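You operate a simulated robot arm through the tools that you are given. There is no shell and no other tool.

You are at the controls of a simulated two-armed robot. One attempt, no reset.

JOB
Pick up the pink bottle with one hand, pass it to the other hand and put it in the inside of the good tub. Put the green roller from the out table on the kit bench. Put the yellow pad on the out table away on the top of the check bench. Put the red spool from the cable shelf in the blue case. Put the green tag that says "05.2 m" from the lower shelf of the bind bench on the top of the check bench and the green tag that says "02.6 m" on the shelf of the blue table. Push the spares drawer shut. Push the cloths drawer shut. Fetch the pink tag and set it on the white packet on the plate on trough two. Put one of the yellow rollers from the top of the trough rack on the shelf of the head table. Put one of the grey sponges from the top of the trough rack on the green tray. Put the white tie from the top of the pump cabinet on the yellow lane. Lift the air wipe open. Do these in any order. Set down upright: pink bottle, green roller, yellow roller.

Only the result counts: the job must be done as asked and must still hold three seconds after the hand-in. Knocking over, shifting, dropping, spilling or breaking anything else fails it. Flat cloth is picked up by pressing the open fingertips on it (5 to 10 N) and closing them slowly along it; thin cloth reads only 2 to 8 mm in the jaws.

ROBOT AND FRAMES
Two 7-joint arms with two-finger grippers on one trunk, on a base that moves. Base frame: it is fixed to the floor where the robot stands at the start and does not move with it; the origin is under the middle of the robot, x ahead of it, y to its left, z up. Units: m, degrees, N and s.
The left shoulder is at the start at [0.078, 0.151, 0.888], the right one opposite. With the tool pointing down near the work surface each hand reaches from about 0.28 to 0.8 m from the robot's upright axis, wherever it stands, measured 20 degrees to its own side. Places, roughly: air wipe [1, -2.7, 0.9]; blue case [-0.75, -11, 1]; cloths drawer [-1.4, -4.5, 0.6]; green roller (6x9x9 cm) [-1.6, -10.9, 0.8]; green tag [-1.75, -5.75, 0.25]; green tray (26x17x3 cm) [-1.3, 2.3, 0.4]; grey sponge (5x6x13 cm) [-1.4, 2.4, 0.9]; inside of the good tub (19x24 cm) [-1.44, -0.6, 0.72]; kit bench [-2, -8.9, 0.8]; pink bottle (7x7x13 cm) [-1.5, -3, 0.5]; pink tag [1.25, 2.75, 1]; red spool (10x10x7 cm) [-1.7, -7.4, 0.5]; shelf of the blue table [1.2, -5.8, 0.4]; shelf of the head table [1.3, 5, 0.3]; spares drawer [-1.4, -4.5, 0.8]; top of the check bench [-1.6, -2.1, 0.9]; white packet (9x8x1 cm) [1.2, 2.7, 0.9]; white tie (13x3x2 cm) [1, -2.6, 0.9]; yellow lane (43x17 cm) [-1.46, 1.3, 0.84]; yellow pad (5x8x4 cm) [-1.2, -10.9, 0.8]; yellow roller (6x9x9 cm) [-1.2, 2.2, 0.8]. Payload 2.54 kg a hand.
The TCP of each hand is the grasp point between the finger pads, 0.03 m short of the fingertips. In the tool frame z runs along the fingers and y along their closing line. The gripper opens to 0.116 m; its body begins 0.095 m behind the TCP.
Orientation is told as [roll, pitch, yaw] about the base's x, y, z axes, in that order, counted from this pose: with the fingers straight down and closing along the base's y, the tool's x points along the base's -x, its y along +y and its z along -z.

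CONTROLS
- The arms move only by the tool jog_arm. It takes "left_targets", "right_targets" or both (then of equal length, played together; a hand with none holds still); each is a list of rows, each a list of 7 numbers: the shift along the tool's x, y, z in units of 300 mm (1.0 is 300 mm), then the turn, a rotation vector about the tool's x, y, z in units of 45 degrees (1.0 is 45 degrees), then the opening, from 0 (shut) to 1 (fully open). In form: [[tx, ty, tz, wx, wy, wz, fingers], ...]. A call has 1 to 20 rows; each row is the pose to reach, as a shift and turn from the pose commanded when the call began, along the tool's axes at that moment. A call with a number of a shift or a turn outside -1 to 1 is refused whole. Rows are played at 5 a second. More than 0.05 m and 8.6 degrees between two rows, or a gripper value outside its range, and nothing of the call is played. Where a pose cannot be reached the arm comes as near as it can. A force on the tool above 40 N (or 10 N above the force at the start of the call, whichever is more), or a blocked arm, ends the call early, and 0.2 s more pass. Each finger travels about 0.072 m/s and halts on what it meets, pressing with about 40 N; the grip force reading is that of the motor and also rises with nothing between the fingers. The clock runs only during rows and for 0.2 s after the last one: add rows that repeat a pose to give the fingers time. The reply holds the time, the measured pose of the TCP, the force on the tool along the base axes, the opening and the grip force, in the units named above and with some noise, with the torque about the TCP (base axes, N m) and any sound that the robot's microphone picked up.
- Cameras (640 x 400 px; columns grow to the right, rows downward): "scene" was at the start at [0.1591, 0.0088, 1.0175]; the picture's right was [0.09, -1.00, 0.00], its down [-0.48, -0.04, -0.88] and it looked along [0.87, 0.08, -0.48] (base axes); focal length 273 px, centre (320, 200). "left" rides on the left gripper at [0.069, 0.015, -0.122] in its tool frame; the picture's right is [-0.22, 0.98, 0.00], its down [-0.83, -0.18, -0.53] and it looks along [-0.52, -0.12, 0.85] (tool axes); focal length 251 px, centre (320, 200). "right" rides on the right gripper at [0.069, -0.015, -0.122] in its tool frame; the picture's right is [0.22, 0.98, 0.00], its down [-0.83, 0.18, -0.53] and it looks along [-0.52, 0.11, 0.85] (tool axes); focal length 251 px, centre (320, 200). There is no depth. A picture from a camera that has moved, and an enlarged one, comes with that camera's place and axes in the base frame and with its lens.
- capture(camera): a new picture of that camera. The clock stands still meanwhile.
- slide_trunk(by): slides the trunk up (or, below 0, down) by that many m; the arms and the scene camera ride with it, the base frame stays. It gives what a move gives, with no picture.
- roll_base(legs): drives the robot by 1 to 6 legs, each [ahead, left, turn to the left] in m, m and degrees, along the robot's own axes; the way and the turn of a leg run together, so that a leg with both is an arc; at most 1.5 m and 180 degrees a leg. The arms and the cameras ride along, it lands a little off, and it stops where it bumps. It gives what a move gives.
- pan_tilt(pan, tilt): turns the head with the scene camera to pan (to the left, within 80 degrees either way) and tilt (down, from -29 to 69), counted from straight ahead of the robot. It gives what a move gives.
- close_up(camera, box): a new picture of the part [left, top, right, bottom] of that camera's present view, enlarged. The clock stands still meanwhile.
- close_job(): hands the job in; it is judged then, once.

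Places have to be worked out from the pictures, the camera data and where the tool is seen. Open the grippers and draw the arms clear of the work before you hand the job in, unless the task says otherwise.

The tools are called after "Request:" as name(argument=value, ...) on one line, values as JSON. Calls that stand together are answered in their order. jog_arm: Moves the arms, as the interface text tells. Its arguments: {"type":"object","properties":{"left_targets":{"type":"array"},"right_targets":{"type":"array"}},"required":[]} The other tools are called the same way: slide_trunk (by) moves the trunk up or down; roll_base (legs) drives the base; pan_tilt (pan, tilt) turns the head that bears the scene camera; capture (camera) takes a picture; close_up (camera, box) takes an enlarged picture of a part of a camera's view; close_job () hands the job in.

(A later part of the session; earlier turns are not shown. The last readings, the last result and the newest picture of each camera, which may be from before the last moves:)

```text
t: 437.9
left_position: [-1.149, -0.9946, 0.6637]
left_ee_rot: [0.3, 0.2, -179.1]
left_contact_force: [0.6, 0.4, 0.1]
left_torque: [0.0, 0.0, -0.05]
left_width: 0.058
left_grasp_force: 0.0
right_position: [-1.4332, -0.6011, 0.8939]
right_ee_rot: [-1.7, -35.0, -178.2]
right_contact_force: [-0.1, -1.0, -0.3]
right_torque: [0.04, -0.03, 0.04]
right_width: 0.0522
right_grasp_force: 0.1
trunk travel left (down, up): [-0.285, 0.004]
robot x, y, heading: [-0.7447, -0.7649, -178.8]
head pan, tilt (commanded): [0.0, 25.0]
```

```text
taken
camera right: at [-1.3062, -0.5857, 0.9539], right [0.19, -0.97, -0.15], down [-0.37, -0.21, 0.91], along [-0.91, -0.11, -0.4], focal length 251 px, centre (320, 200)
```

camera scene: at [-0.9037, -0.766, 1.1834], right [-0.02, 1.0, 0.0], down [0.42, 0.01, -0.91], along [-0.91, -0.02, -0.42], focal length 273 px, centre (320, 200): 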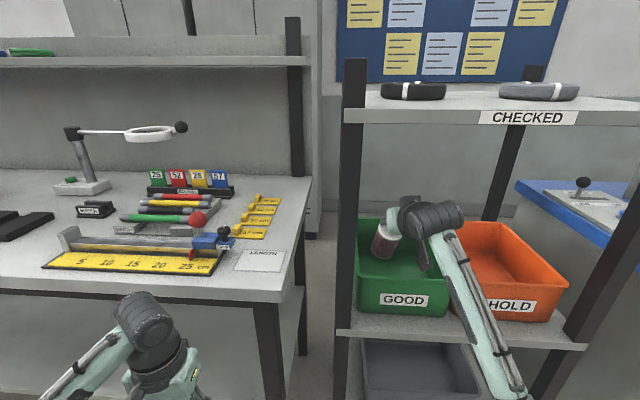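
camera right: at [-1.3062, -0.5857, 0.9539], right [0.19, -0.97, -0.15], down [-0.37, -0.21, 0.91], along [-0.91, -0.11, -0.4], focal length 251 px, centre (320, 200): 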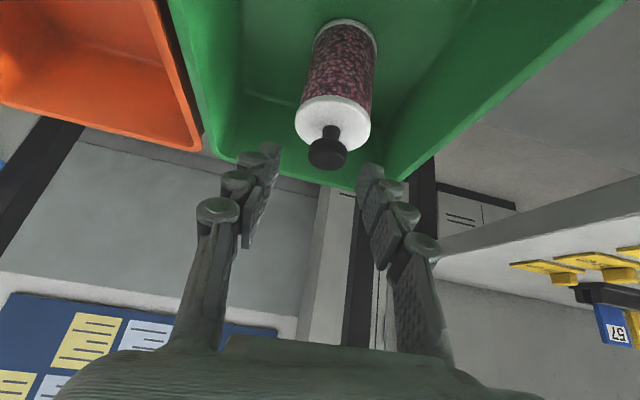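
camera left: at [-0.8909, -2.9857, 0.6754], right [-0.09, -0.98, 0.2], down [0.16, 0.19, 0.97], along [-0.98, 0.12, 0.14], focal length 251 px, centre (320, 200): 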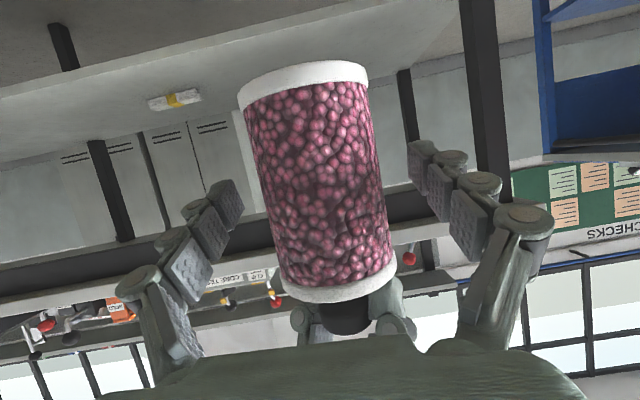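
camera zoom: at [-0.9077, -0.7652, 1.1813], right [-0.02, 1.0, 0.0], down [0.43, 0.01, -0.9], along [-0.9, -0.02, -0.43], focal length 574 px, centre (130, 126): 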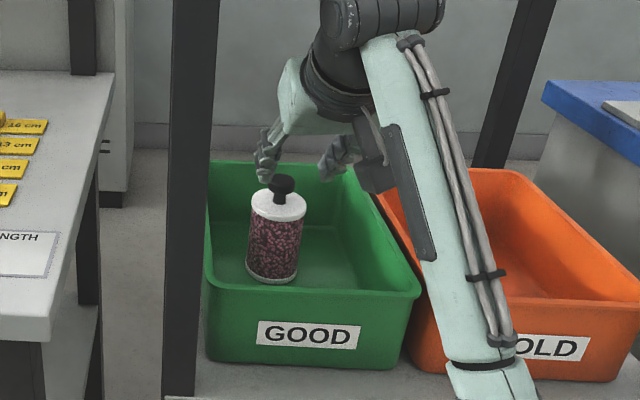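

The bottle stands upright in the tub. The robot leaned a touch, so the wrist may be touching the upper shelf; I flatten the hand (wrist goes down and back) before backing out.

Request:
jog_arm(right_targets=[[0, 0, 0, 0, -0.13, 0, 0.45], [0, 0, 0, 0, -0.27, 0, 0.45], [0, 0, 0, 0, -0.4, 0, 0.45], [0, 0, 0, 0, -0.533, 0, 0.45], [0, 0, 0, 0, -0.533, 0, 0.45]])

Request:
close_up(camera="scene", box=[310, 60, 510, 330])

```text
t: 439.1
left_position: [-1.1481, -0.9942, 0.6651]
left_ee_rot: [0.2, -0.2, -179.1]
left_contact_force: [0.1, 0.8, 0.1]
left_torque: [-0.02, 0.01, 0.01]
left_width: 0.0581
left_grasp_force: 0.0
right_position: [-1.4312, -0.5995, 0.9054]
right_ee_rot: [-2.9, -60.1, -176.9]
right_contact_force: [0.4, 0.2, 0.5]
right_torque: [-0.01, -0.02, -0.03]
right_width: 0.0523
right_grasp_force: 0.0
trunk travel left (down, up): [-0.285, 0.004]
robot x, y, heading: [-0.7463, -0.7641, -179.0]
head pan, tilt (commanded): [0.0, 25.0]
```

```text
1.48 times, centred on (410, 195) of scene
camera zoom: at [-0.9034, -0.766, 1.1834], right [-0.02, 1.0, 0.0], down [0.42, 0.01, -0.91], along [-0.91, -0.02, -0.42], focal length 404 px, centre (187, 207)
```

zoom: 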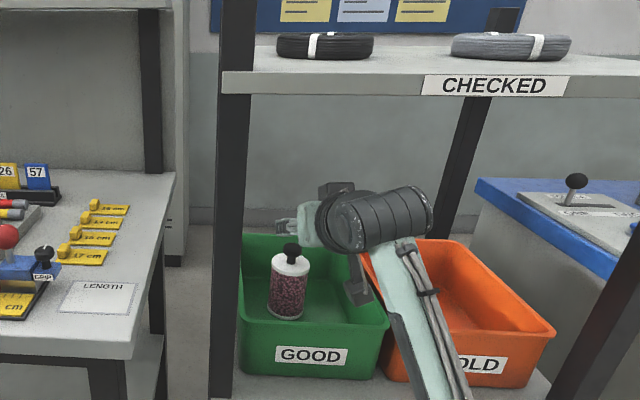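

All clear and the coils on the upper shelf are untouched. I back out and travel on to the drawers near y=-4.5.

Request:
roll_base(legs=[[-0.42, 0, 0], [0, 1.4, 0], [0, 1.4, 0], [0, 0.85, 0]])

Request:
pan_tilt(pan=0, tilt=25)

Request:
capture(camera="scene")

```text
t: 476.4
left_position: [-0.6753, -4.6423, 0.6658]
left_ee_rot: [0.4, -0.2, 179.7]
left_contact_force: [-0.4, 0.2, 0.6]
left_torque: [-0.01, 0.02, 0.04]
left_width: 0.0581
left_grasp_force: 0.0
right_position: [-0.9499, -4.2409, 0.9051]
right_ee_rot: [-2.9, -60.0, -178.2]
right_contact_force: [0.0, 0.0, -0.4]
right_torque: [0.02, -0.01, -0.02]
right_width: 0.052
right_grasp_force: 0.0
trunk travel left (down, up): [-0.285, 0.004]
robot x, y, heading: [-0.2665, -4.4224, 179.8]
head pan, tilt (commanded): [0.0, 25.0]
```

```text
t: 477.0
left_position: [-0.6751, -4.6411, 0.6664]
left_ee_rot: [0.3, -0.2, 179.6]
left_contact_force: [-0.6, 0.2, -0.1]
left_torque: [0.01, 0.0, 0.02]
left_width: 0.0577
left_grasp_force: 0.0
right_position: [-0.9505, -4.24, 0.9038]
right_ee_rot: [-2.8, -60.1, -178.2]
right_contact_force: [0.3, -0.1, 0.2]
right_torque: [-0.04, 0.0, -0.01]
right_width: 0.0522
right_grasp_force: 0.1
trunk travel left (down, up): [-0.285, 0.004]
robot x, y, heading: [-0.2667, -4.4195, 179.7]
head pan, tilt (commanded): [0.0, 25.0]
```

```text
taken
camera scene: at [-0.4254, -4.4187, 1.1834], right [0.0, 1.0, 0.0], down [0.42, 0.0, -0.91], along [-0.91, 0.0, -0.42], focal length 273 px, centre (320, 200)
```

scene: 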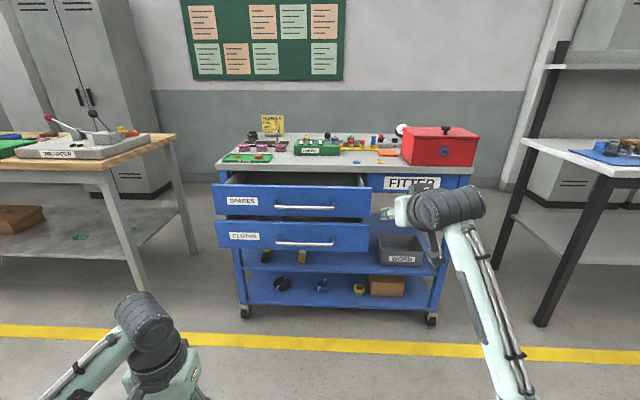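

The FITTER cart's SPARES and CLOTHS drawers are both pulled out. I zoom in on them.

Request:
close_up(camera="scene", box=[200, 110, 460, 330])

```text
1.82 times, centred on (330, 220) of scene
camera zoom: at [-0.4254, -4.4187, 1.1834], right [0.0, 1.0, 0.0], down [0.42, 0.0, -0.91], along [-0.91, 0.0, -0.42], focal length 496 px, centre (302, 164)
```

zoom: 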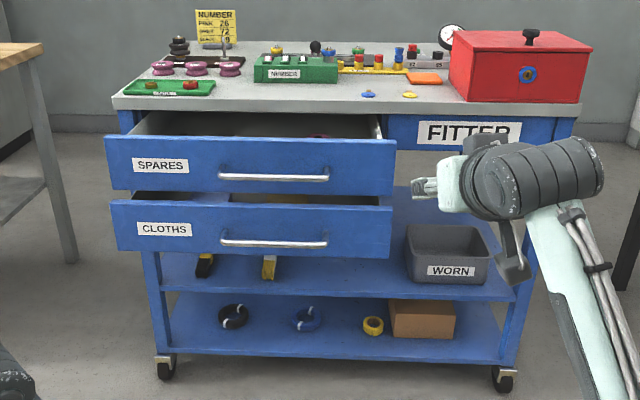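

SPARES front spans z≈0.70–0.82 and CLOTHS ≈0.58–0.70, both centred near y≈-4.52, with fronts around x≈-1.3. I'll push with closed right-hand fingertips at the middle of each front; first I line up.

Request:
roll_base(legs=[[0.2, 0.27, 0]])

Request:
jog_arm(right_targets=[[0.1, 0, 0.058, 0, 0, 0, 0.2], [0.2, 0, 0.116, 0, 0, 0, 0], [0.29, 0, 0.168, 0, 0, 0, 0], [0.29, 0, 0.168, 0, 0, 0, 0]])

Request:
capture(camera="scene")

Request:
capture(camera="right")

```text
t: 480.1
left_position: [-0.8788, -4.9084, 0.666]
left_ee_rot: [0.2, -0.1, 179.4]
left_contact_force: [0.3, 0.5, 0.1]
left_torque: [0.01, 0.02, -0.02]
left_width: 0.058
left_grasp_force: 0.1
right_position: [-1.1516, -4.506, 0.9045]
right_ee_rot: [-2.9, -60.0, -178.4]
right_contact_force: [-0.1, -0.6, -0.3]
right_torque: [0.01, 0.04, 0.0]
right_width: 0.0521
right_grasp_force: 0.1
trunk travel left (down, up): [-0.285, 0.004]
robot x, y, heading: [-0.4692, -4.6862, 179.3]
head pan, tilt (commanded): [0.0, 25.0]
```

```text
t: 481.1
left_position: [-0.8797, -4.9087, 0.6663]
left_ee_rot: [0.4, -0.2, 179.4]
left_contact_force: [-0.2, 0.5, 0.6]
left_torque: [0.01, 0.0, 0.01]
left_width: 0.0581
left_grasp_force: 0.1
right_position: [-1.1537, -4.5009, 0.8039]
right_ee_rot: [-2.8, -60.0, -178.4]
right_contact_force: [0.1, 0.0, -0.3]
right_torque: [-0.01, -0.02, -0.01]
right_width: 0.0
right_grasp_force: 28.5
trunk travel left (down, up): [-0.285, 0.004]
robot x, y, heading: [-0.4678, -4.6873, 179.5]
head pan, tilt (commanded): [0.0, 25.0]
```

```text
taken
camera scene: at [-0.6277, -4.686, 1.1834], right [0.01, 1.0, 0.0], down [0.42, 0.0, -0.91], along [-0.91, 0.01, -0.42], focal length 273 px, centre (320, 200)
```

scene: 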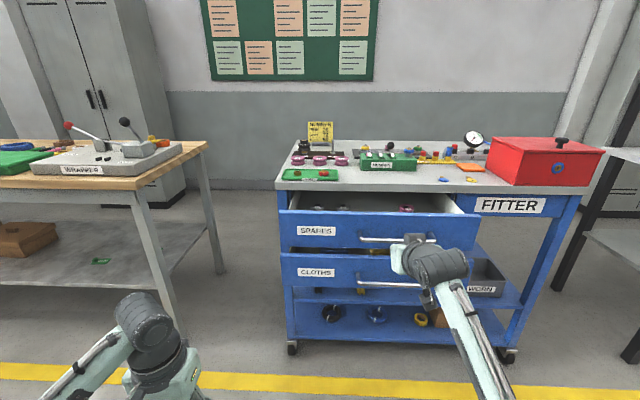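

```text
taken
camera right: at [-1.0128, -4.4877, 0.8047], right [0.09, -0.97, -0.21], down [0.05, -0.21, 0.98], along [-0.99, -0.1, 0.03], focal length 251 px, centre (320, 200)
```

right: 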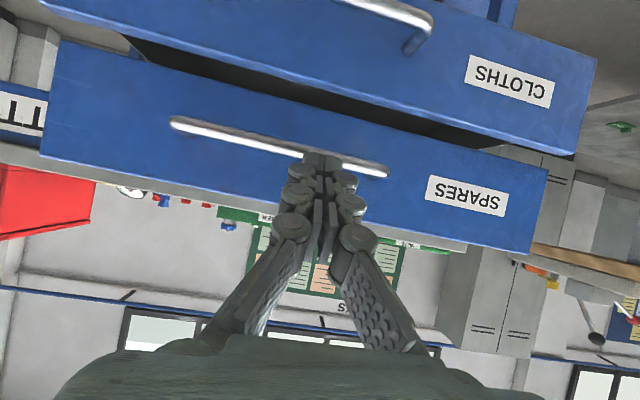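

SPARES face is at x≈-1.296, y centre -4.504, z 0.715–0.825, handle at mid-height. I raise the fingertips 1.4 cm to be above the handle and roll forward to push.

Request:
jog_arm(right_targets=[[-0.02, 0.005, -0.012, 0, 0, 0, 0], [-0.04, 0.01, -0.023, 0, 0, 0, 0], [-0.04, 0.01, -0.023, 0, 0, 0, 0]])

Request:
roll_base(legs=[[0.17, 0, 0]])

Request:
capture(camera="scene")

Request:
capture(camera="right")

```text
t: 481.9
left_position: [-0.8782, -4.9074, 0.6664]
left_ee_rot: [0.3, -0.3, 179.5]
left_contact_force: [0.7, 0.2, -0.3]
left_torque: [0.0, 0.05, -0.01]
left_width: 0.0581
left_grasp_force: 0.1
right_position: [-1.1532, -4.5058, 0.8184]
right_ee_rot: [-3.0, -60.0, -178.3]
right_contact_force: [0.8, 0.0, 0.0]
right_torque: [0.0, 0.0, 0.03]
right_width: 0.0
right_grasp_force: 29.2
trunk travel left (down, up): [-0.285, 0.004]
robot x, y, heading: [-0.4642, -4.6889, 179.5]
head pan, tilt (commanded): [0.0, 25.0]
```

```text
t: 483.4
left_position: [-1.0459, -4.908, 0.6664]
left_ee_rot: [0.4, 0.0, 179.6]
left_contact_force: [0.1, 0.1, 0.5]
left_torque: [-0.02, -0.04, 0.01]
left_width: 0.058
left_grasp_force: 0.2
right_position: [-1.3201, -4.5072, 0.8179]
right_ee_rot: [-2.9, -60.0, -178.2]
right_contact_force: [-0.1, -0.1, -0.5]
right_torque: [0.01, -0.02, -0.03]
right_width: 0.0002
right_grasp_force: 28.1
trunk travel left (down, up): [-0.285, 0.004]
robot x, y, heading: [-0.6377, -4.6932, 179.9]
head pan, tilt (commanded): [0.0, 25.0]
```

```text
taken
camera scene: at [-0.7957, -4.6856, 1.1833], right [0.0, 1.0, 0.0], down [0.42, 0.0, -0.91], along [-0.91, 0.0, -0.42], focal length 273 px, centre (320, 200)
```

scene: 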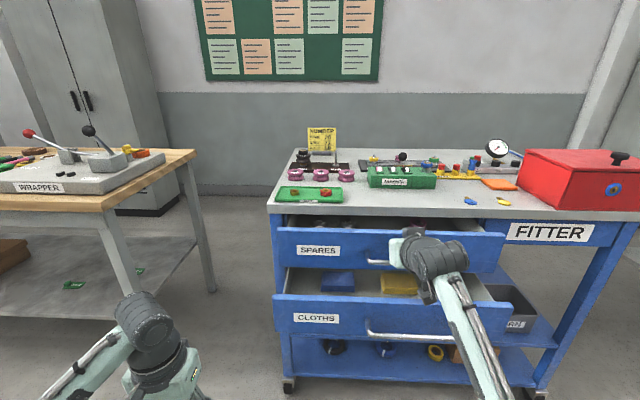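

```text
taken
camera right: at [-1.1805, -4.4937, 0.8189], right [0.1, -0.97, -0.21], down [0.05, -0.21, 0.98], along [-0.99, -0.1, 0.03], focal length 251 px, centre (320, 200)
```

right: 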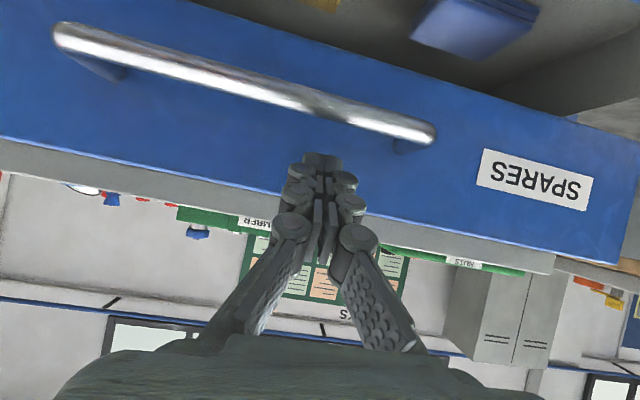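

The SPARES drawer slides easily. I roll another 8 cm.

Request:
roll_base(legs=[[0.08, 0, 0]])

Request:
capture(camera="scene")

Request:
capture(camera="right")

```text
t: 484.5
left_position: [-1.1236, -4.9092, 0.6666]
left_ee_rot: [0.2, 0.0, 179.5]
left_contact_force: [-0.4, -0.3, 0.1]
left_torque: [-0.02, -0.02, -0.04]
left_width: 0.0577
left_grasp_force: 0.0
right_position: [-1.4002, -4.5066, 0.8171]
right_ee_rot: [-2.9, -59.9, -178.3]
right_contact_force: [0.1, -0.2, 0.5]
right_torque: [-0.01, 0.01, 0.05]
right_width: 0.0
right_grasp_force: 27.9
trunk travel left (down, up): [-0.285, 0.004]
robot x, y, heading: [-0.7118, -4.6852, 179.6]
head pan, tilt (commanded): [0.0, 25.0]
```

```text
taken
camera scene: at [-0.8752, -4.6853, 1.1833], right [0.0, 1.0, 0.0], down [0.42, 0.0, -0.91], along [-0.91, 0.0, -0.42], focal length 273 px, centre (320, 200)
```

scene: 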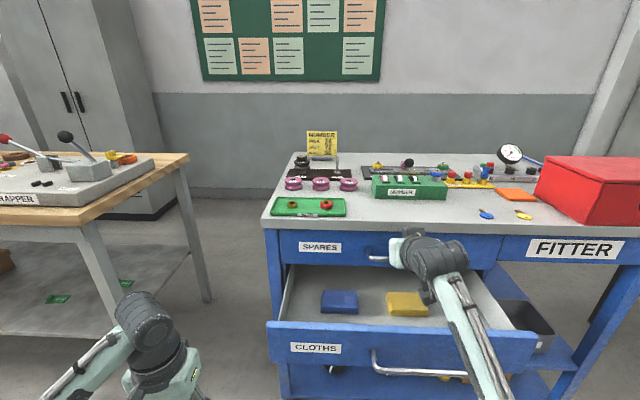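

```text
taken
camera right: at [-1.2599, -4.4934, 0.8188], right [0.1, -0.97, -0.21], down [0.05, -0.21, 0.98], along [-0.99, -0.1, 0.03], focal length 251 px, centre (320, 200)
```

right: 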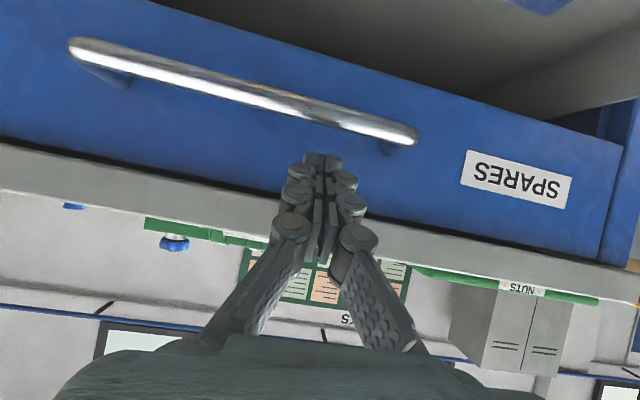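

The SPARES front looks almost flush. I zoom at its edge next to the FITTER panel.

Request:
close_up(camera="scene", box=[255, 205, 415, 305])

Request:
close_up(camera="scene", box=[440, 205, 600, 305])

```text
4.00 times, centred on (335, 255) of scene
camera zoom: at [-0.8752, -4.6853, 1.1833], right [0.0, 1.0, 0.0], down [0.42, 0.0, -0.91], along [-0.91, 0.0, -0.42], focal length 1091 px, centre (260, -20)
```

zoom: 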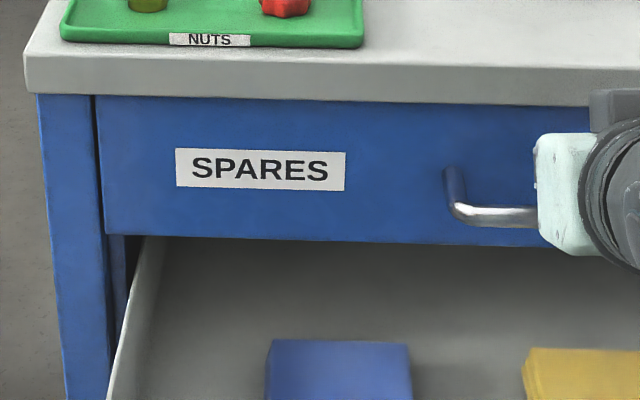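

```text
4.00 times, centred on (520, 255) of scene
camera zoom: at [-0.8752, -4.6853, 1.1833], right [0.0, 1.0, 0.0], down [0.42, 0.0, -0.91], along [-0.91, 0.0, -0.42], focal length 1091 px, centre (-480, -20)
```

zoom: 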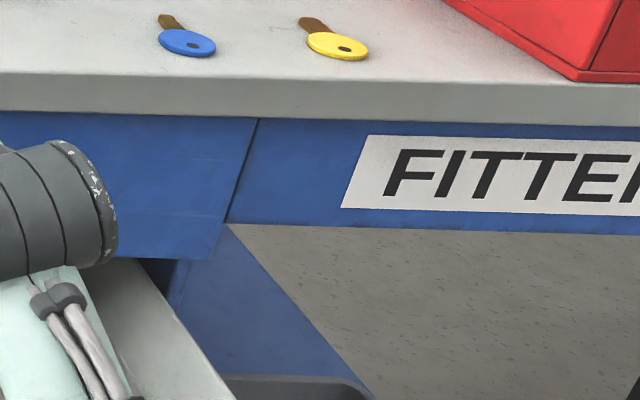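

It looks nearly flush. I push the last part with the arm in small steps until resistance shows.

Request:
jog_arm(right_targets=[[-0.0167, 0, 0.0289, 0, 0, 0, 0], [-0.033, 0, 0.058, 0, 0, 0, 0], [-0.033, 0, 0.058, 0, 0, 0, 0]])

```text
t: 485.3
left_position: [-1.1244, -4.9075, 0.666]
left_ee_rot: [0.2, -0.2, 179.6]
left_contact_force: [0.6, -0.1, 0.1]
left_torque: [-0.03, -0.02, 0.03]
left_width: 0.0581
left_grasp_force: 0.0
right_position: [-1.4198, -4.5055, 0.819]
right_ee_rot: [-2.9, -60.0, -178.1]
right_contact_force: [0.3, -0.4, 0.4]
right_torque: [-0.02, 0.03, -0.02]
right_width: 0.0001
right_grasp_force: 28.5
trunk travel left (down, up): [-0.285, 0.004]
robot x, y, heading: [-0.7147, -4.6906, 179.9]
head pan, tilt (commanded): [0.0, 25.0]
```

No resistance yet at TCP x=-1.420; I continue in 1 cm steps.

Request:
jog_arm(right_targets=[[-0.0167, 0, 0.0289, 0, 0, 0, 0], [-0.033, 0, 0.058, 0, 0, 0, 0], [-0.033, 0, 0.058, 0, 0, 0, 0]])

Request:
close_up(camera="scene", box=[255, 205, 415, 305])

Request:
capture(camera="right")

```text
t: 485.8
left_position: [-1.1228, -4.9081, 0.6668]
left_ee_rot: [0.3, -0.2, 179.5]
left_contact_force: [0.0, -1.0, 0.3]
left_torque: [-0.03, -0.02, -0.03]
left_width: 0.0578
left_grasp_force: 0.1
right_position: [-1.4286, -4.506, 0.819]
right_ee_rot: [-2.8, -59.6, -178.2]
right_contact_force: [19.9, -0.5, 6.4]
right_torque: [0.03, 0.15, -0.15]
right_width: 0.0058
right_grasp_force: 28.5
trunk travel left (down, up): [-0.285, 0.004]
robot x, y, heading: [-0.7156, -4.6824, 179.9]
head pan, tilt (commanded): [0.0, 25.0]
stopped in row 2 (right hand): the force on the tool passed its limit at 51 N (the readings are from after the stop); the commanded pose is now the measured one
```

```text
4.00 times, centred on (335, 255) of scene
camera zoom: at [-0.8718, -4.6853, 1.184], right [0.01, 1.0, 0.0], down [0.42, 0.0, -0.91], along [-0.91, 0.01, -0.42], focal length 1091 px, centre (260, -20)
```

zoom: 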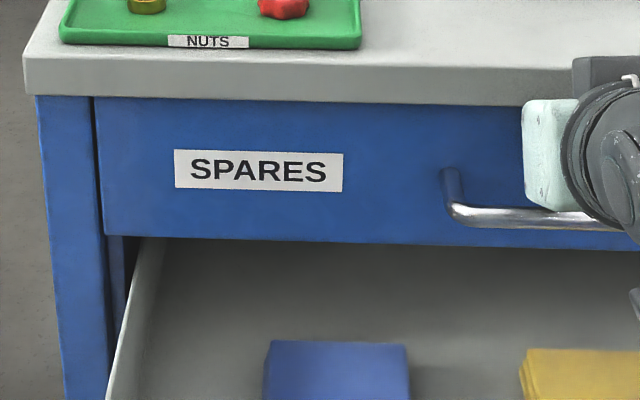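

```text
taken
camera right: at [-1.2881, -4.4924, 0.821], right [0.1, -0.97, -0.21], down [0.04, -0.21, 0.98], along [-0.99, -0.1, 0.02], focal length 251 px, centre (320, 200)
```

right: 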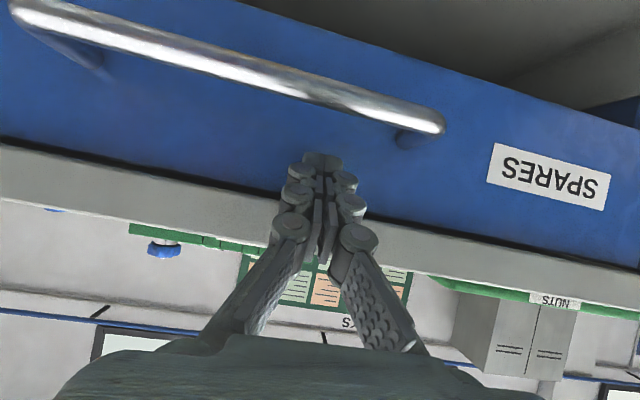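

The force rose to the limit and the face no longer moves: SPARES is shut (nothing on the cart shifted). I back off and measure the CLOTHS drawer.

Request:
roll_base(legs=[[-0.3, 0, 0]])

Request:
capture(camera="scene")

Request:
capture(camera="right")

```text
t: 487.8
left_position: [-0.8335, -4.9087, 0.6657]
left_ee_rot: [0.4, -0.3, 179.6]
left_contact_force: [-0.5, -0.3, 0.3]
left_torque: [-0.01, 0.02, 0.0]
left_width: 0.0579
left_grasp_force: 0.1
right_position: [-1.1395, -4.5057, 0.8161]
right_ee_rot: [-2.9, -59.4, -178.4]
right_contact_force: [-0.1, 0.4, -0.5]
right_torque: [0.0, 0.02, 0.0]
right_width: 0.0002
right_grasp_force: 28.5
trunk travel left (down, up): [-0.285, 0.004]
robot x, y, heading: [-0.4216, -4.6869, 179.6]
head pan, tilt (commanded): [0.0, 25.0]
```

```text
taken
camera scene: at [-0.5829, -4.6865, 1.1835], right [0.01, 1.0, 0.0], down [0.42, 0.0, -0.91], along [-0.91, 0.01, -0.42], focal length 273 px, centre (320, 200)
```

scene: 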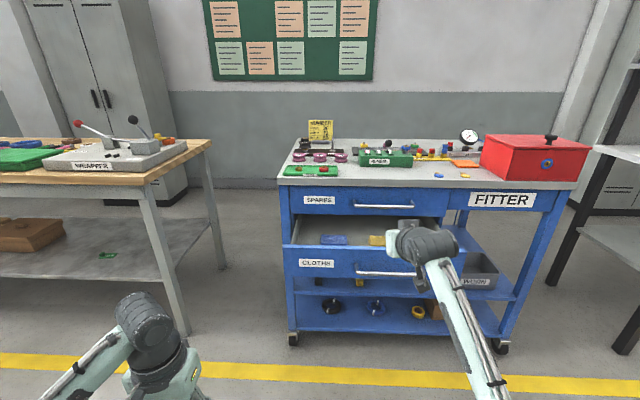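

```text
taken
camera right: at [-0.9985, -4.4928, 0.8187], right [0.1, -0.97, -0.21], down [0.04, -0.21, 0.98], along [-0.99, -0.1, 0.02], focal length 251 px, centre (320, 200)
```

right: 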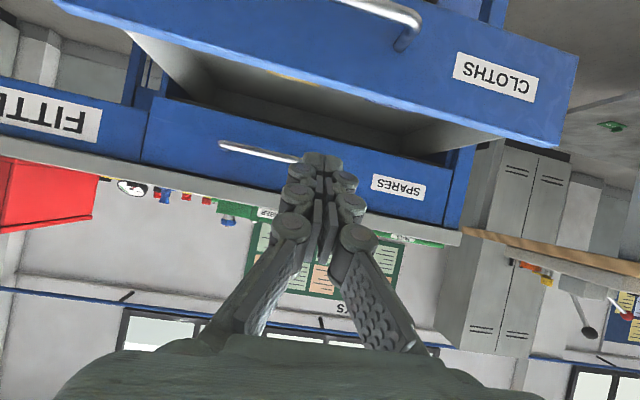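

SPARES is flush. CLOTHS front is at x≈-1.27, z≈0.59–0.70. I lower the fingertips to z≈0.68 (above its handle) and push the same way.

Request:
jog_arm(right_targets=[[0.12, 0, 0.069, 0, 0, 0, 0], [0.24, 0, 0.138, 0, 0, 0, 0], [0.355, 0, 0.205, 0, 0, 0, 0], [0.355, 0, 0.205, 0, 0, 0, 0]])

Request:
capture(camera="right")

```text
t: 488.8
left_position: [-0.8334, -4.9078, 0.6655]
left_ee_rot: [0.3, -0.1, 179.5]
left_contact_force: [-0.4, -0.9, 0.0]
left_torque: [-0.03, 0.01, -0.06]
left_width: 0.0581
left_grasp_force: 0.1
right_position: [-1.1399, -4.5028, 0.6975]
right_ee_rot: [-2.8, -59.4, -178.4]
right_contact_force: [-0.4, -0.2, 0.5]
right_torque: [-0.03, 0.01, 0.03]
right_width: 0.0002
right_grasp_force: 28.5
trunk travel left (down, up): [-0.285, 0.004]
robot x, y, heading: [-0.423, -4.69, 179.6]
head pan, tilt (commanded): [0.0, 25.0]
```

```text
taken
camera right: at [-0.9983, -4.4904, 0.6994], right [0.1, -0.97, -0.21], down [0.04, -0.21, 0.98], along [-0.99, -0.1, 0.02], focal length 251 px, centre (320, 200)
```

right: 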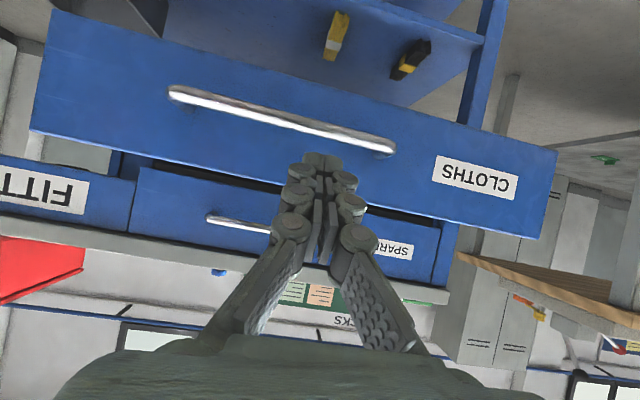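

The tips would meet the face near its top edge, so I go 1.2 cm lower, then roll forward to push.

Request:
jog_arm(right_targets=[[0.0346, 0, 0.02, 0, 0, 0, 0], [0.0346, 0, 0.02, 0, 0, 0, 0]])

Request:
roll_base(legs=[[0.24, 0, 0]])

Request:
capture(camera="scene")

Request:
capture(camera="right")

```text
t: 489.4
left_position: [-0.8342, -4.9098, 0.6667]
left_ee_rot: [0.3, -0.1, 179.4]
left_contact_force: [0.7, -0.9, 0.6]
left_torque: [0.01, -0.05, 0.0]
left_width: 0.058
left_grasp_force: 0.0
right_position: [-1.1395, -4.5028, 0.6837]
right_ee_rot: [-2.8, -59.2, -178.3]
right_contact_force: [0.1, 0.2, 0.0]
right_torque: [0.01, -0.03, 0.0]
right_width: 0.0
right_grasp_force: 28.5
trunk travel left (down, up): [-0.285, 0.004]
robot x, y, heading: [-0.4217, -4.6892, 179.5]
head pan, tilt (commanded): [0.0, 25.0]
```

```text
t: 491.2
left_position: [-1.0673, -4.9067, 0.6659]
left_ee_rot: [0.2, -0.1, 179.4]
left_contact_force: [-0.2, 0.0, -0.5]
left_torque: [-0.01, 0.0, 0.01]
left_width: 0.0579
left_grasp_force: 0.1
right_position: [-1.3727, -4.5004, 0.6847]
right_ee_rot: [-2.8, -59.4, -178.5]
right_contact_force: [-0.7, -0.6, 0.3]
right_torque: [0.0, 0.0, 0.0]
right_width: 0.0
right_grasp_force: 28.8
trunk travel left (down, up): [-0.285, 0.004]
robot x, y, heading: [-0.6564, -4.687, 179.7]
head pan, tilt (commanded): [0.0, 25.0]
```

```text
taken
camera scene: at [-0.8172, -4.6848, 1.1833], right [0.01, 1.0, 0.0], down [0.42, 0.0, -0.91], along [-0.91, 0.01, -0.42], focal length 273 px, centre (320, 200)
```

scene: 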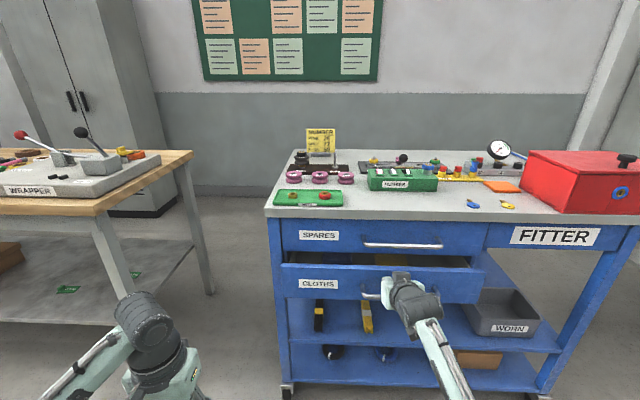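

```text
taken
camera right: at [-1.232, -4.4882, 0.6867], right [0.1, -0.97, -0.21], down [0.04, -0.21, 0.98], along [-0.99, -0.1, 0.01], focal length 251 px, centre (320, 200)
```

right: 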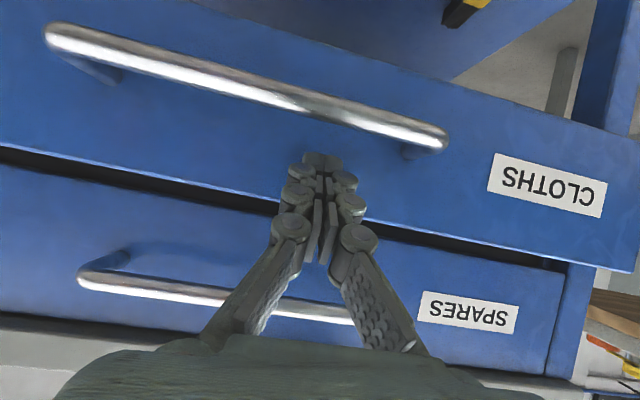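

CLOTHS is sliding in; about 6–7 cm remain. I roll 4 cm more and then finish with the arm.

Request:
roll_base(legs=[[0.045, 0, 0]])

Request:
jog_arm(right_targets=[[-0.0167, 0, 0.0289, 0, 0, 0, 0], [-0.033, 0, 0.058, 0, 0, 0, 0], [-0.033, 0, 0.058, 0, 0, 0, 0]])

Request:
capture(camera="right")

```text
t: 492.1
left_position: [-1.1137, -4.9072, 0.6651]
left_ee_rot: [0.3, 0.0, 179.4]
left_contact_force: [0.5, -0.8, -0.2]
left_torque: [-0.03, -0.01, -0.02]
left_width: 0.0579
left_grasp_force: 0.0
right_position: [-1.4185, -4.4999, 0.6843]
right_ee_rot: [-2.8, -59.3, -178.6]
right_contact_force: [-0.9, -0.2, -0.6]
right_torque: [-0.01, 0.0, -0.01]
right_width: 0.0
right_grasp_force: 28.2
trunk travel left (down, up): [-0.285, 0.004]
robot x, y, heading: [-0.7051, -4.686, 179.5]
head pan, tilt (commanded): [0.0, 25.0]
```

```text
t: 492.6
left_position: [-1.1113, -4.9051, 0.6678]
left_ee_rot: [0.4, -0.4, 179.3]
left_contact_force: [-0.2, 0.5, 0.1]
left_torque: [-0.01, 0.0, 0.0]
left_width: 0.0581
left_grasp_force: 0.1
right_position: [-1.4284, -4.4994, 0.6832]
right_ee_rot: [-2.7, -59.0, -178.5]
right_contact_force: [23.2, -0.5, 10.7]
right_torque: [0.03, 0.24, -0.09]
right_width: 0.006
right_grasp_force: 28.3
trunk travel left (down, up): [-0.285, 0.004]
robot x, y, heading: [-0.7003, -4.6862, 179.3]
head pan, tilt (commanded): [0.0, 25.0]
stopped in row 2 (right hand): the force on the tool passed its limit at 53 N (the readings are from after the stop); the commanded pose is now the measured one
```

```text
taken
camera right: at [-1.2878, -4.4866, 0.687], right [0.09, -0.97, -0.21], down [0.03, -0.21, 0.98], along [-1.0, -0.1, 0.01], focal length 251 px, centre (320, 200)
```

right: 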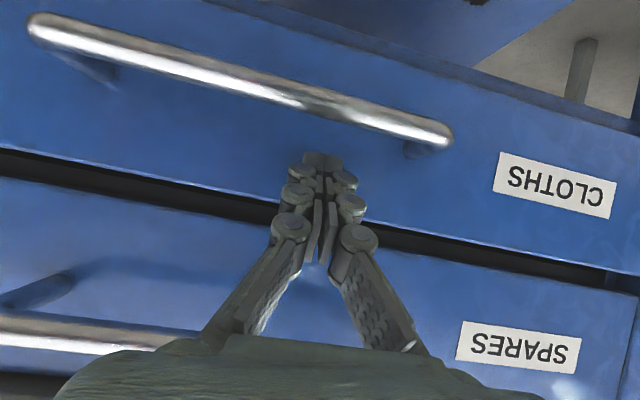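

The stop came at the same x (-1.428) as for SPARES, so CLOTHS is shut too. I back off and verify.

Request:
roll_base(legs=[[-0.4, 0, 0]])

Request:
close_up(camera="scene", box=[200, 110, 520, 310])

Request:
capture(camera="scene")

```text
t: 495.1
left_position: [-0.7144, -4.9076, 0.6667]
left_ee_rot: [0.2, 0.0, 179.1]
left_contact_force: [-0.9, -1.1, 0.6]
left_torque: [-0.02, 0.03, 0.0]
left_width: 0.058
left_grasp_force: 0.1
right_position: [-1.0305, -4.5021, 0.68]
right_ee_rot: [-2.7, -58.8, -178.7]
right_contact_force: [0.4, -0.7, -0.1]
right_torque: [-0.01, 0.02, 0.01]
right_width: 0.0
right_grasp_force: 28.5
trunk travel left (down, up): [-0.285, 0.004]
robot x, y, heading: [-0.3009, -4.6871, 179.4]
head pan, tilt (commanded): [0.0, 25.0]
```

```text
2.00 times, centred on (360, 210) of scene
camera zoom: at [-0.4616, -4.6881, 1.1835], right [0.01, 1.0, 0.0], down [0.42, -0.01, -0.91], along [-0.91, 0.01, -0.42], focal length 545 px, centre (240, 180)
```

zoom: 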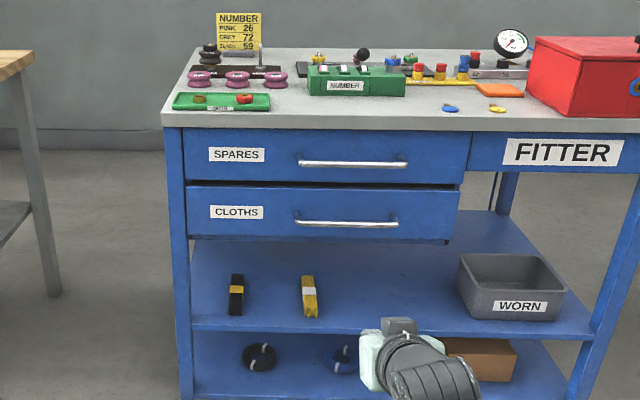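

```text
taken
camera scene: at [-0.4616, -4.6881, 1.1835], right [0.01, 1.0, 0.0], down [0.42, -0.01, -0.91], along [-0.91, 0.01, -0.42], focal length 273 px, centre (320, 200)
```

scene: 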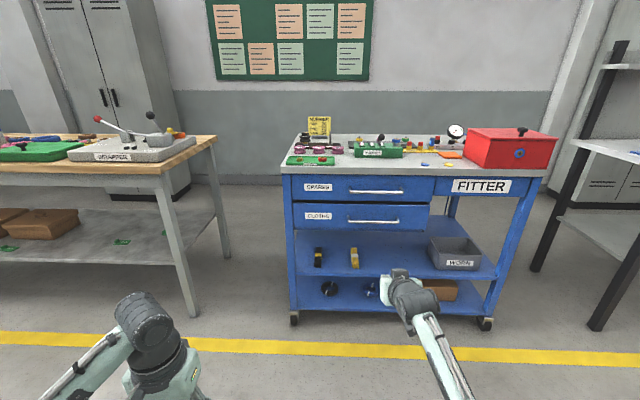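

Both drawers are shut. Next the bind bench: green tags lie on its lower shelf. I move left to face it.

Request:
roll_base(legs=[[0, 1.0, 0]])

Request:
pan_tilt(pan=0, tilt=30)

Request:
capture(camera="scene")

```text
t: 505.1
left_position: [-0.7362, -5.9057, 0.6652]
left_ee_rot: [0.3, -0.2, 178.3]
left_contact_force: [-0.6, -0.2, 0.1]
left_torque: [0.01, -0.01, -0.03]
left_width: 0.058
left_grasp_force: 0.1
right_position: [-1.0452, -5.4933, 0.6795]
right_ee_rot: [-2.6, -58.7, -179.6]
right_contact_force: [-0.1, 0.5, -0.7]
right_torque: [-0.02, 0.03, 0.0]
right_width: 0.0
right_grasp_force: 29.0
trunk travel left (down, up): [-0.285, 0.004]
robot x, y, heading: [-0.3212, -5.6928, 178.5]
head pan, tilt (commanded): [0.0, 25.0]
```

```text
t: 505.8
left_position: [-0.7361, -5.9062, 0.6667]
left_ee_rot: [0.4, -0.2, 178.3]
left_contact_force: [0.0, -0.2, 0.0]
left_torque: [-0.01, -0.02, 0.0]
left_width: 0.0578
left_grasp_force: 0.0
right_position: [-1.0457, -5.4939, 0.6795]
right_ee_rot: [-2.7, -58.8, -179.6]
right_contact_force: [-0.4, 0.4, -0.4]
right_torque: [-0.04, 0.01, -0.02]
right_width: 0.0
right_grasp_force: 28.6
trunk travel left (down, up): [-0.285, 0.004]
robot x, y, heading: [-0.3233, -5.6937, 178.3]
head pan, tilt (commanded): [0.0, 30.0]
```

```text
taken
camera scene: at [-0.4797, -5.689, 1.1755], right [0.03, 1.0, 0.0], down [0.5, -0.01, -0.87], along [-0.87, 0.02, -0.5], focal length 273 px, centre (320, 200)
```

scene: 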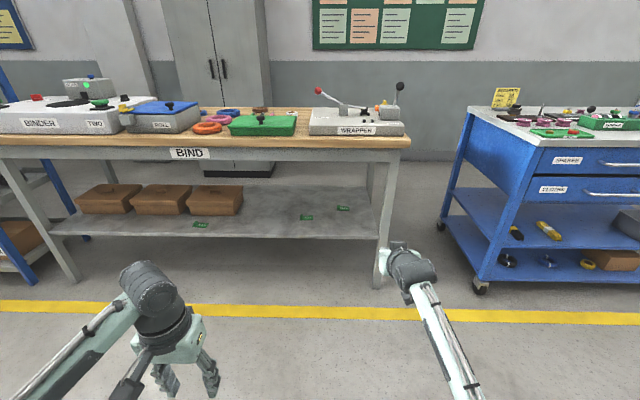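

Three green tags lie on the shelf. I zoom in to read them.

Request:
close_up(camera="scene", box=[180, 195, 260, 245])

Request:
close_up(camera="scene", box=[285, 190, 365, 240])

```text
8.00 times, centred on (220, 220) of scene
camera zoom: at [-0.4797, -5.689, 1.1755], right [0.03, 1.0, 0.0], down [0.5, -0.01, -0.87], along [-0.87, 0.02, -0.5], focal length 2182 px, centre (1120, 40)
```

zoom: 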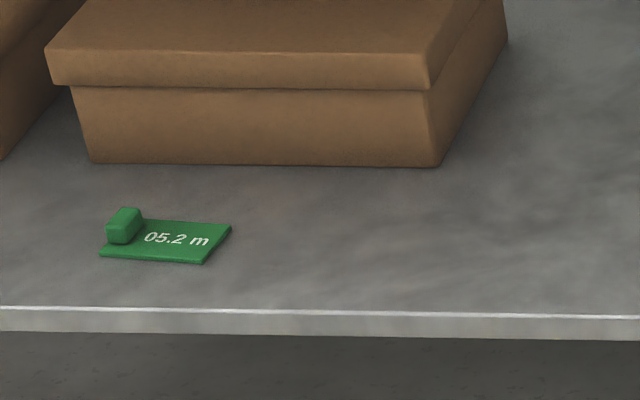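

```text
8.00 times, centred on (325, 215) of scene
camera zoom: at [-0.4797, -5.689, 1.1755], right [0.03, 1.0, 0.0], down [0.5, -0.01, -0.87], along [-0.87, 0.02, -0.5], focal length 2182 px, centre (280, 80)
```

zoom: 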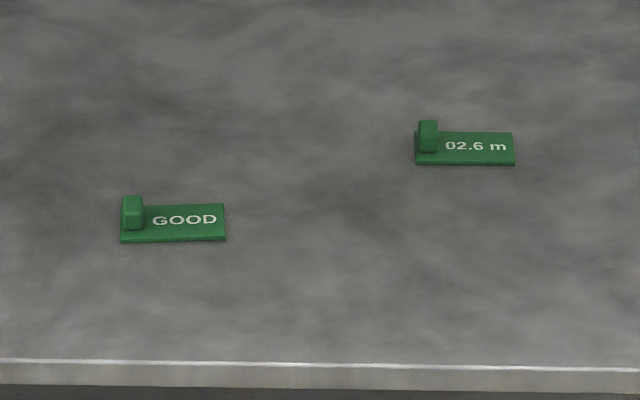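

Left tag: "05.2 m" (≈[-1.71, -6.30]); middle: "GOOD"; right: "02.6 m" (≈[-1.86, -5.53]). I fetch 02.6 m with the right hand: lower the trunk, steepen the hand to 45°, open it and approach.

Request:
slide_trunk(by=-0.16)

Request:
jog_arm(right_targets=[[0, 0, 0, 0, 0.1, 0, 0.2], [0, 0, 0, 0, 0.2, 0, 0.4], [0, 0, 0, 0, 0.31, 0, 0.45], [0, 0, 0, 0, 0.31, 0, 0.45]])

Request:
roll_base(legs=[[0.45, 0, 1.5]])

Request:
capture(camera="scene")

Request:
capture(camera="right")

```text
t: 507.6
left_position: [-0.7362, -5.9065, 0.5071]
left_ee_rot: [0.3, -0.1, 178.4]
left_contact_force: [0.3, -0.9, -0.7]
left_torque: [0.01, -0.01, -0.01]
left_width: 0.058
left_grasp_force: 0.1
right_position: [-1.046, -5.4941, 0.5217]
right_ee_rot: [-2.7, -58.8, -179.6]
right_contact_force: [0.2, -0.4, 0.0]
right_torque: [0.0, 0.01, 0.03]
right_width: 0.0
right_grasp_force: 28.3
trunk travel left (down, up): [-0.125, 0.164]
robot x, y, heading: [-0.3206, -5.6983, 178.5]
head pan, tilt (commanded): [0.0, 30.0]
```

```text
t: 508.6
left_position: [-0.7356, -5.9061, 0.5075]
left_ee_rot: [0.3, -0.2, 178.3]
left_contact_force: [0.7, 0.1, -0.2]
left_torque: [-0.01, -0.03, 0.0]
left_width: 0.0579
left_grasp_force: 0.1
right_position: [-1.0466, -5.4943, 0.5207]
right_ee_rot: [-2.0, -44.8, 179.5]
right_contact_force: [0.2, -1.2, 0.4]
right_torque: [0.04, 0.0, -0.04]
right_width: 0.0523
right_grasp_force: 0.1
trunk travel left (down, up): [-0.125, 0.164]
robot x, y, heading: [-0.324, -5.6948, 178.4]
head pan, tilt (commanded): [0.0, 30.0]
```

```text
t: 511.3
left_position: [-1.1793, -5.9095, 0.5069]
left_ee_rot: [0.3, -0.2, 179.8]
left_contact_force: [-0.7, -0.2, 0.2]
left_torque: [0.0, 0.02, 0.03]
left_width: 0.058
left_grasp_force: 0.1
right_position: [-1.4995, -5.5064, 0.5204]
right_ee_rot: [-2.0, -44.9, -179.2]
right_contact_force: [0.2, -0.5, 0.2]
right_torque: [-0.03, 0.0, -0.02]
right_width: 0.0521
right_grasp_force: 0.1
trunk travel left (down, up): [-0.125, 0.164]
robot x, y, heading: [-0.7694, -5.6856, 179.9]
head pan, tilt (commanded): [0.0, 30.0]
```

```text
taken
camera scene: at [-0.9282, -5.6866, 1.0154], right [0.0, 1.0, 0.0], down [0.5, 0.0, -0.87], along [-0.87, 0.0, -0.5], focal length 273 px, centre (320, 200)
```

scene: 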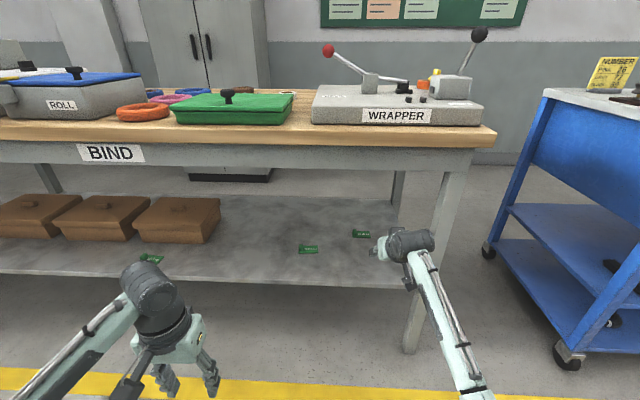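

```text
taken
camera right: at [-1.364, -5.4936, 0.5582], right [0.14, -0.97, -0.18], down [-0.21, -0.2, 0.96], along [-0.97, -0.1, -0.23], focal length 251 px, centre (320, 200)
```

right: 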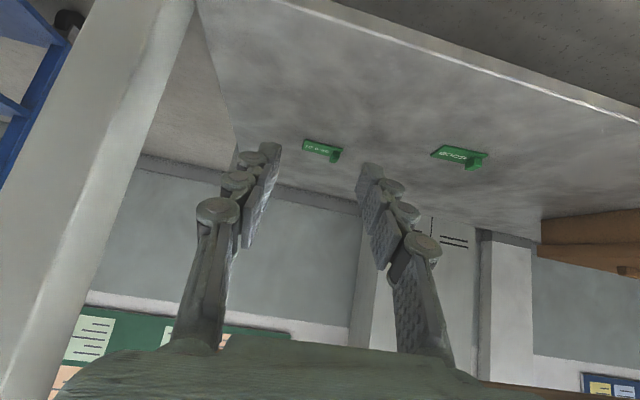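

The wrist view shows the 02.6 m tag ahead. I zoom both cameras for a precise fix of its knob.

Request:
close_up(camera="right", box=[270, 115, 390, 190])

Request:
close_up(camera="scene", box=[280, 200, 400, 275])

```text
5.33 times, centred on (330, 152) of right
camera zoom: at [-1.364, -5.4936, 0.5582], right [0.14, -0.97, -0.18], down [-0.21, -0.2, 0.96], along [-0.97, -0.1, -0.23], focal length 1341 px, centre (267, 453)
```

zoom: 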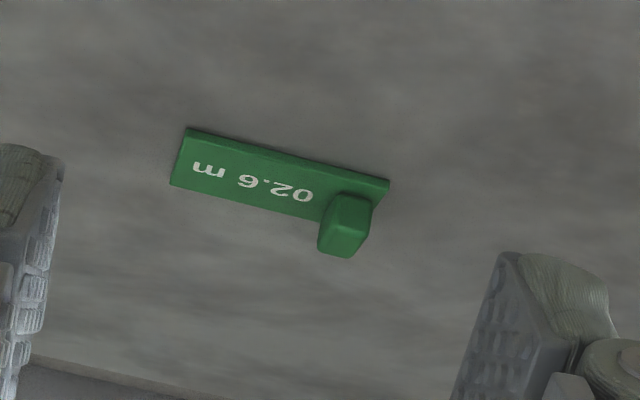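

```text
5.33 times, centred on (340, 238) of scene
camera zoom: at [-0.9282, -5.6866, 1.0154], right [0.0, 1.0, 0.0], down [0.5, 0.0, -0.87], along [-0.87, 0.0, -0.5], focal length 1454 px, centre (213, 0)
```

zoom: 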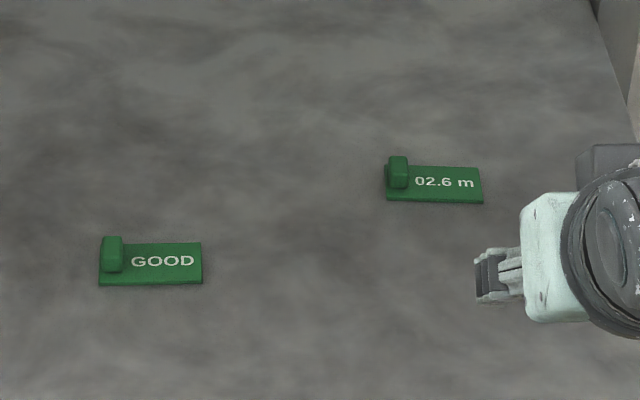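

Knob of 02.6 m is at about [-1.799, -5.548, 0.365], shelf z≈0.352. I lower 10 cm, shift 4 cm left, and roll in 0.27 m.

Request:
jog_arm(right_targets=[[0.08, 0.047, 0.08, 0, 0, 0, 0.45], [0.16, 0.094, 0.16, 0, 0, 0, 0.45], [0.235, 0.14, 0.236, 0, 0, 0, 0.45], [0.235, 0.14, 0.236, 0, 0, 0, 0.45]])

Request:
roll_base(legs=[[0.25, 0, 0]])

Request:
capture(camera="right")

Request:
close_up(camera="right", box=[250, 90, 410, 190])

```text
t: 512.3
left_position: [-1.1788, -5.9105, 0.5058]
left_ee_rot: [0.3, -0.1, 179.8]
left_contact_force: [-0.3, 0.1, -0.2]
left_torque: [-0.01, 0.01, -0.05]
left_width: 0.0579
left_grasp_force: 0.1
right_position: [-1.4995, -5.547, 0.42]
right_ee_rot: [-2.0, -44.9, -179.1]
right_contact_force: [-0.1, -0.5, 0.2]
right_torque: [-0.02, -0.01, -0.01]
right_width: 0.0524
right_grasp_force: 0.1
trunk travel left (down, up): [-0.125, 0.164]
robot x, y, heading: [-0.7701, -5.6885, 180.1]
head pan, tilt (commanded): [0.0, 30.0]
```

```text
t: 514.1
left_position: [-1.4302, -5.9116, 0.5066]
left_ee_rot: [0.2, -0.1, 180.1]
left_contact_force: [-0.1, -0.1, 0.3]
left_torque: [-0.04, -0.01, 0.0]
left_width: 0.0581
left_grasp_force: 0.2
right_position: [-1.752, -5.5498, 0.4197]
right_ee_rot: [-2.0, -45.0, -178.7]
right_contact_force: [-0.6, -0.6, 0.3]
right_torque: [0.04, 0.0, -0.04]
right_width: 0.0521
right_grasp_force: 0.0
trunk travel left (down, up): [-0.125, 0.164]
robot x, y, heading: [-1.0196, -5.6888, -179.8]
head pan, tilt (commanded): [0.0, 30.0]
```

```text
taken
camera right: at [-1.6165, -5.5355, 0.4585], right [0.15, -0.97, -0.18], down [-0.21, -0.2, 0.96], along [-0.97, -0.1, -0.23], focal length 251 px, centre (320, 200)
```

right: 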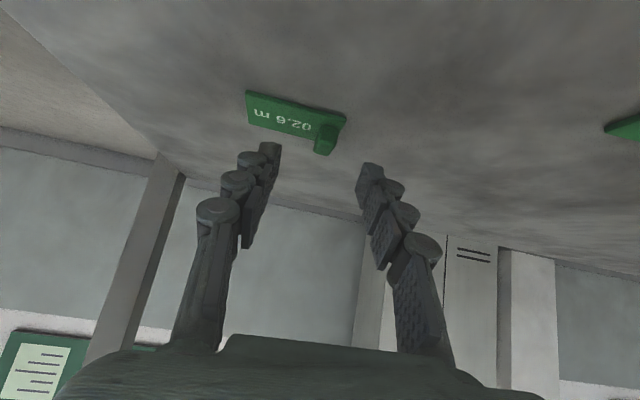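

```text
4.00 times, centred on (330, 140) of right
camera zoom: at [-1.6165, -5.5355, 0.4585], right [0.15, -0.97, -0.18], down [-0.21, -0.2, 0.96], along [-0.97, -0.1, -0.23], focal length 1006 px, centre (280, 440)
```

zoom: 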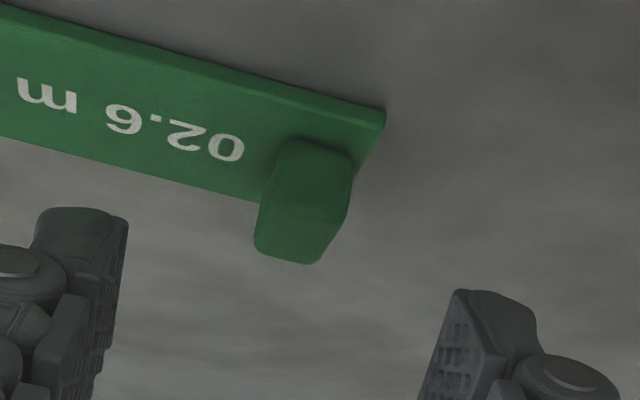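

The knob is within 3 mm of the axis, 7 cm ahead. I advance 4.4 cm along the tool axis and look.

Request:
jog_arm(right_targets=[[0.005, 0.005, 0.05, 0, 0, 0, 0.42], [0.01, 0.01, 0.1, 0, 0, 0, 0.4], [0.012, 0.01, 0.145, 0, 0, 0, 0.4], [0.012, 0.01, 0.145, 0, 0, 0, 0.4]])

Request:
close_up(camera="right", box=[230, 90, 410, 210])

```text
t: 515.1
left_position: [-1.4295, -5.9118, 0.5062]
left_ee_rot: [0.2, -0.1, 180.0]
left_contact_force: [-0.1, -0.6, 0.3]
left_torque: [0.01, -0.01, 0.01]
left_width: 0.0582
left_grasp_force: 0.0
right_position: [-1.7808, -5.5505, 0.3902]
right_ee_rot: [-2.2, -45.4, -178.6]
right_contact_force: [-1.3, 1.6, 11.1]
right_torque: [0.36, 0.18, -0.04]
right_width: 0.0479
right_grasp_force: 1.0
trunk travel left (down, up): [-0.125, 0.164]
robot x, y, heading: [-1.023, -5.6871, -179.9]
head pan, tilt (commanded): [0.0, 30.0]
```

```text
3.33 times, centred on (320, 150) of right
camera zoom: at [-1.6455, -5.5366, 0.4267], right [0.15, -0.97, -0.18], down [-0.2, -0.21, 0.96], along [-0.97, -0.1, -0.23], focal length 838 px, centre (320, 367)
```

zoom: 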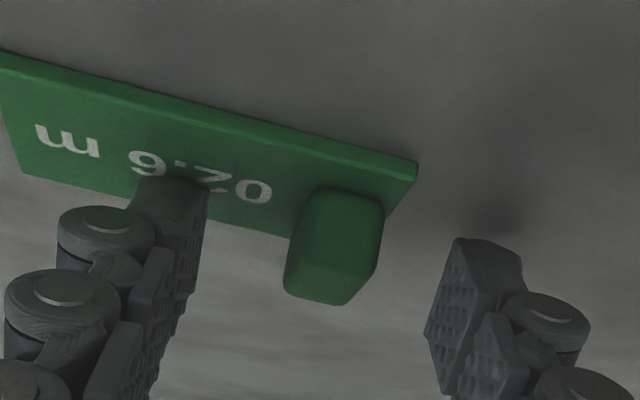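

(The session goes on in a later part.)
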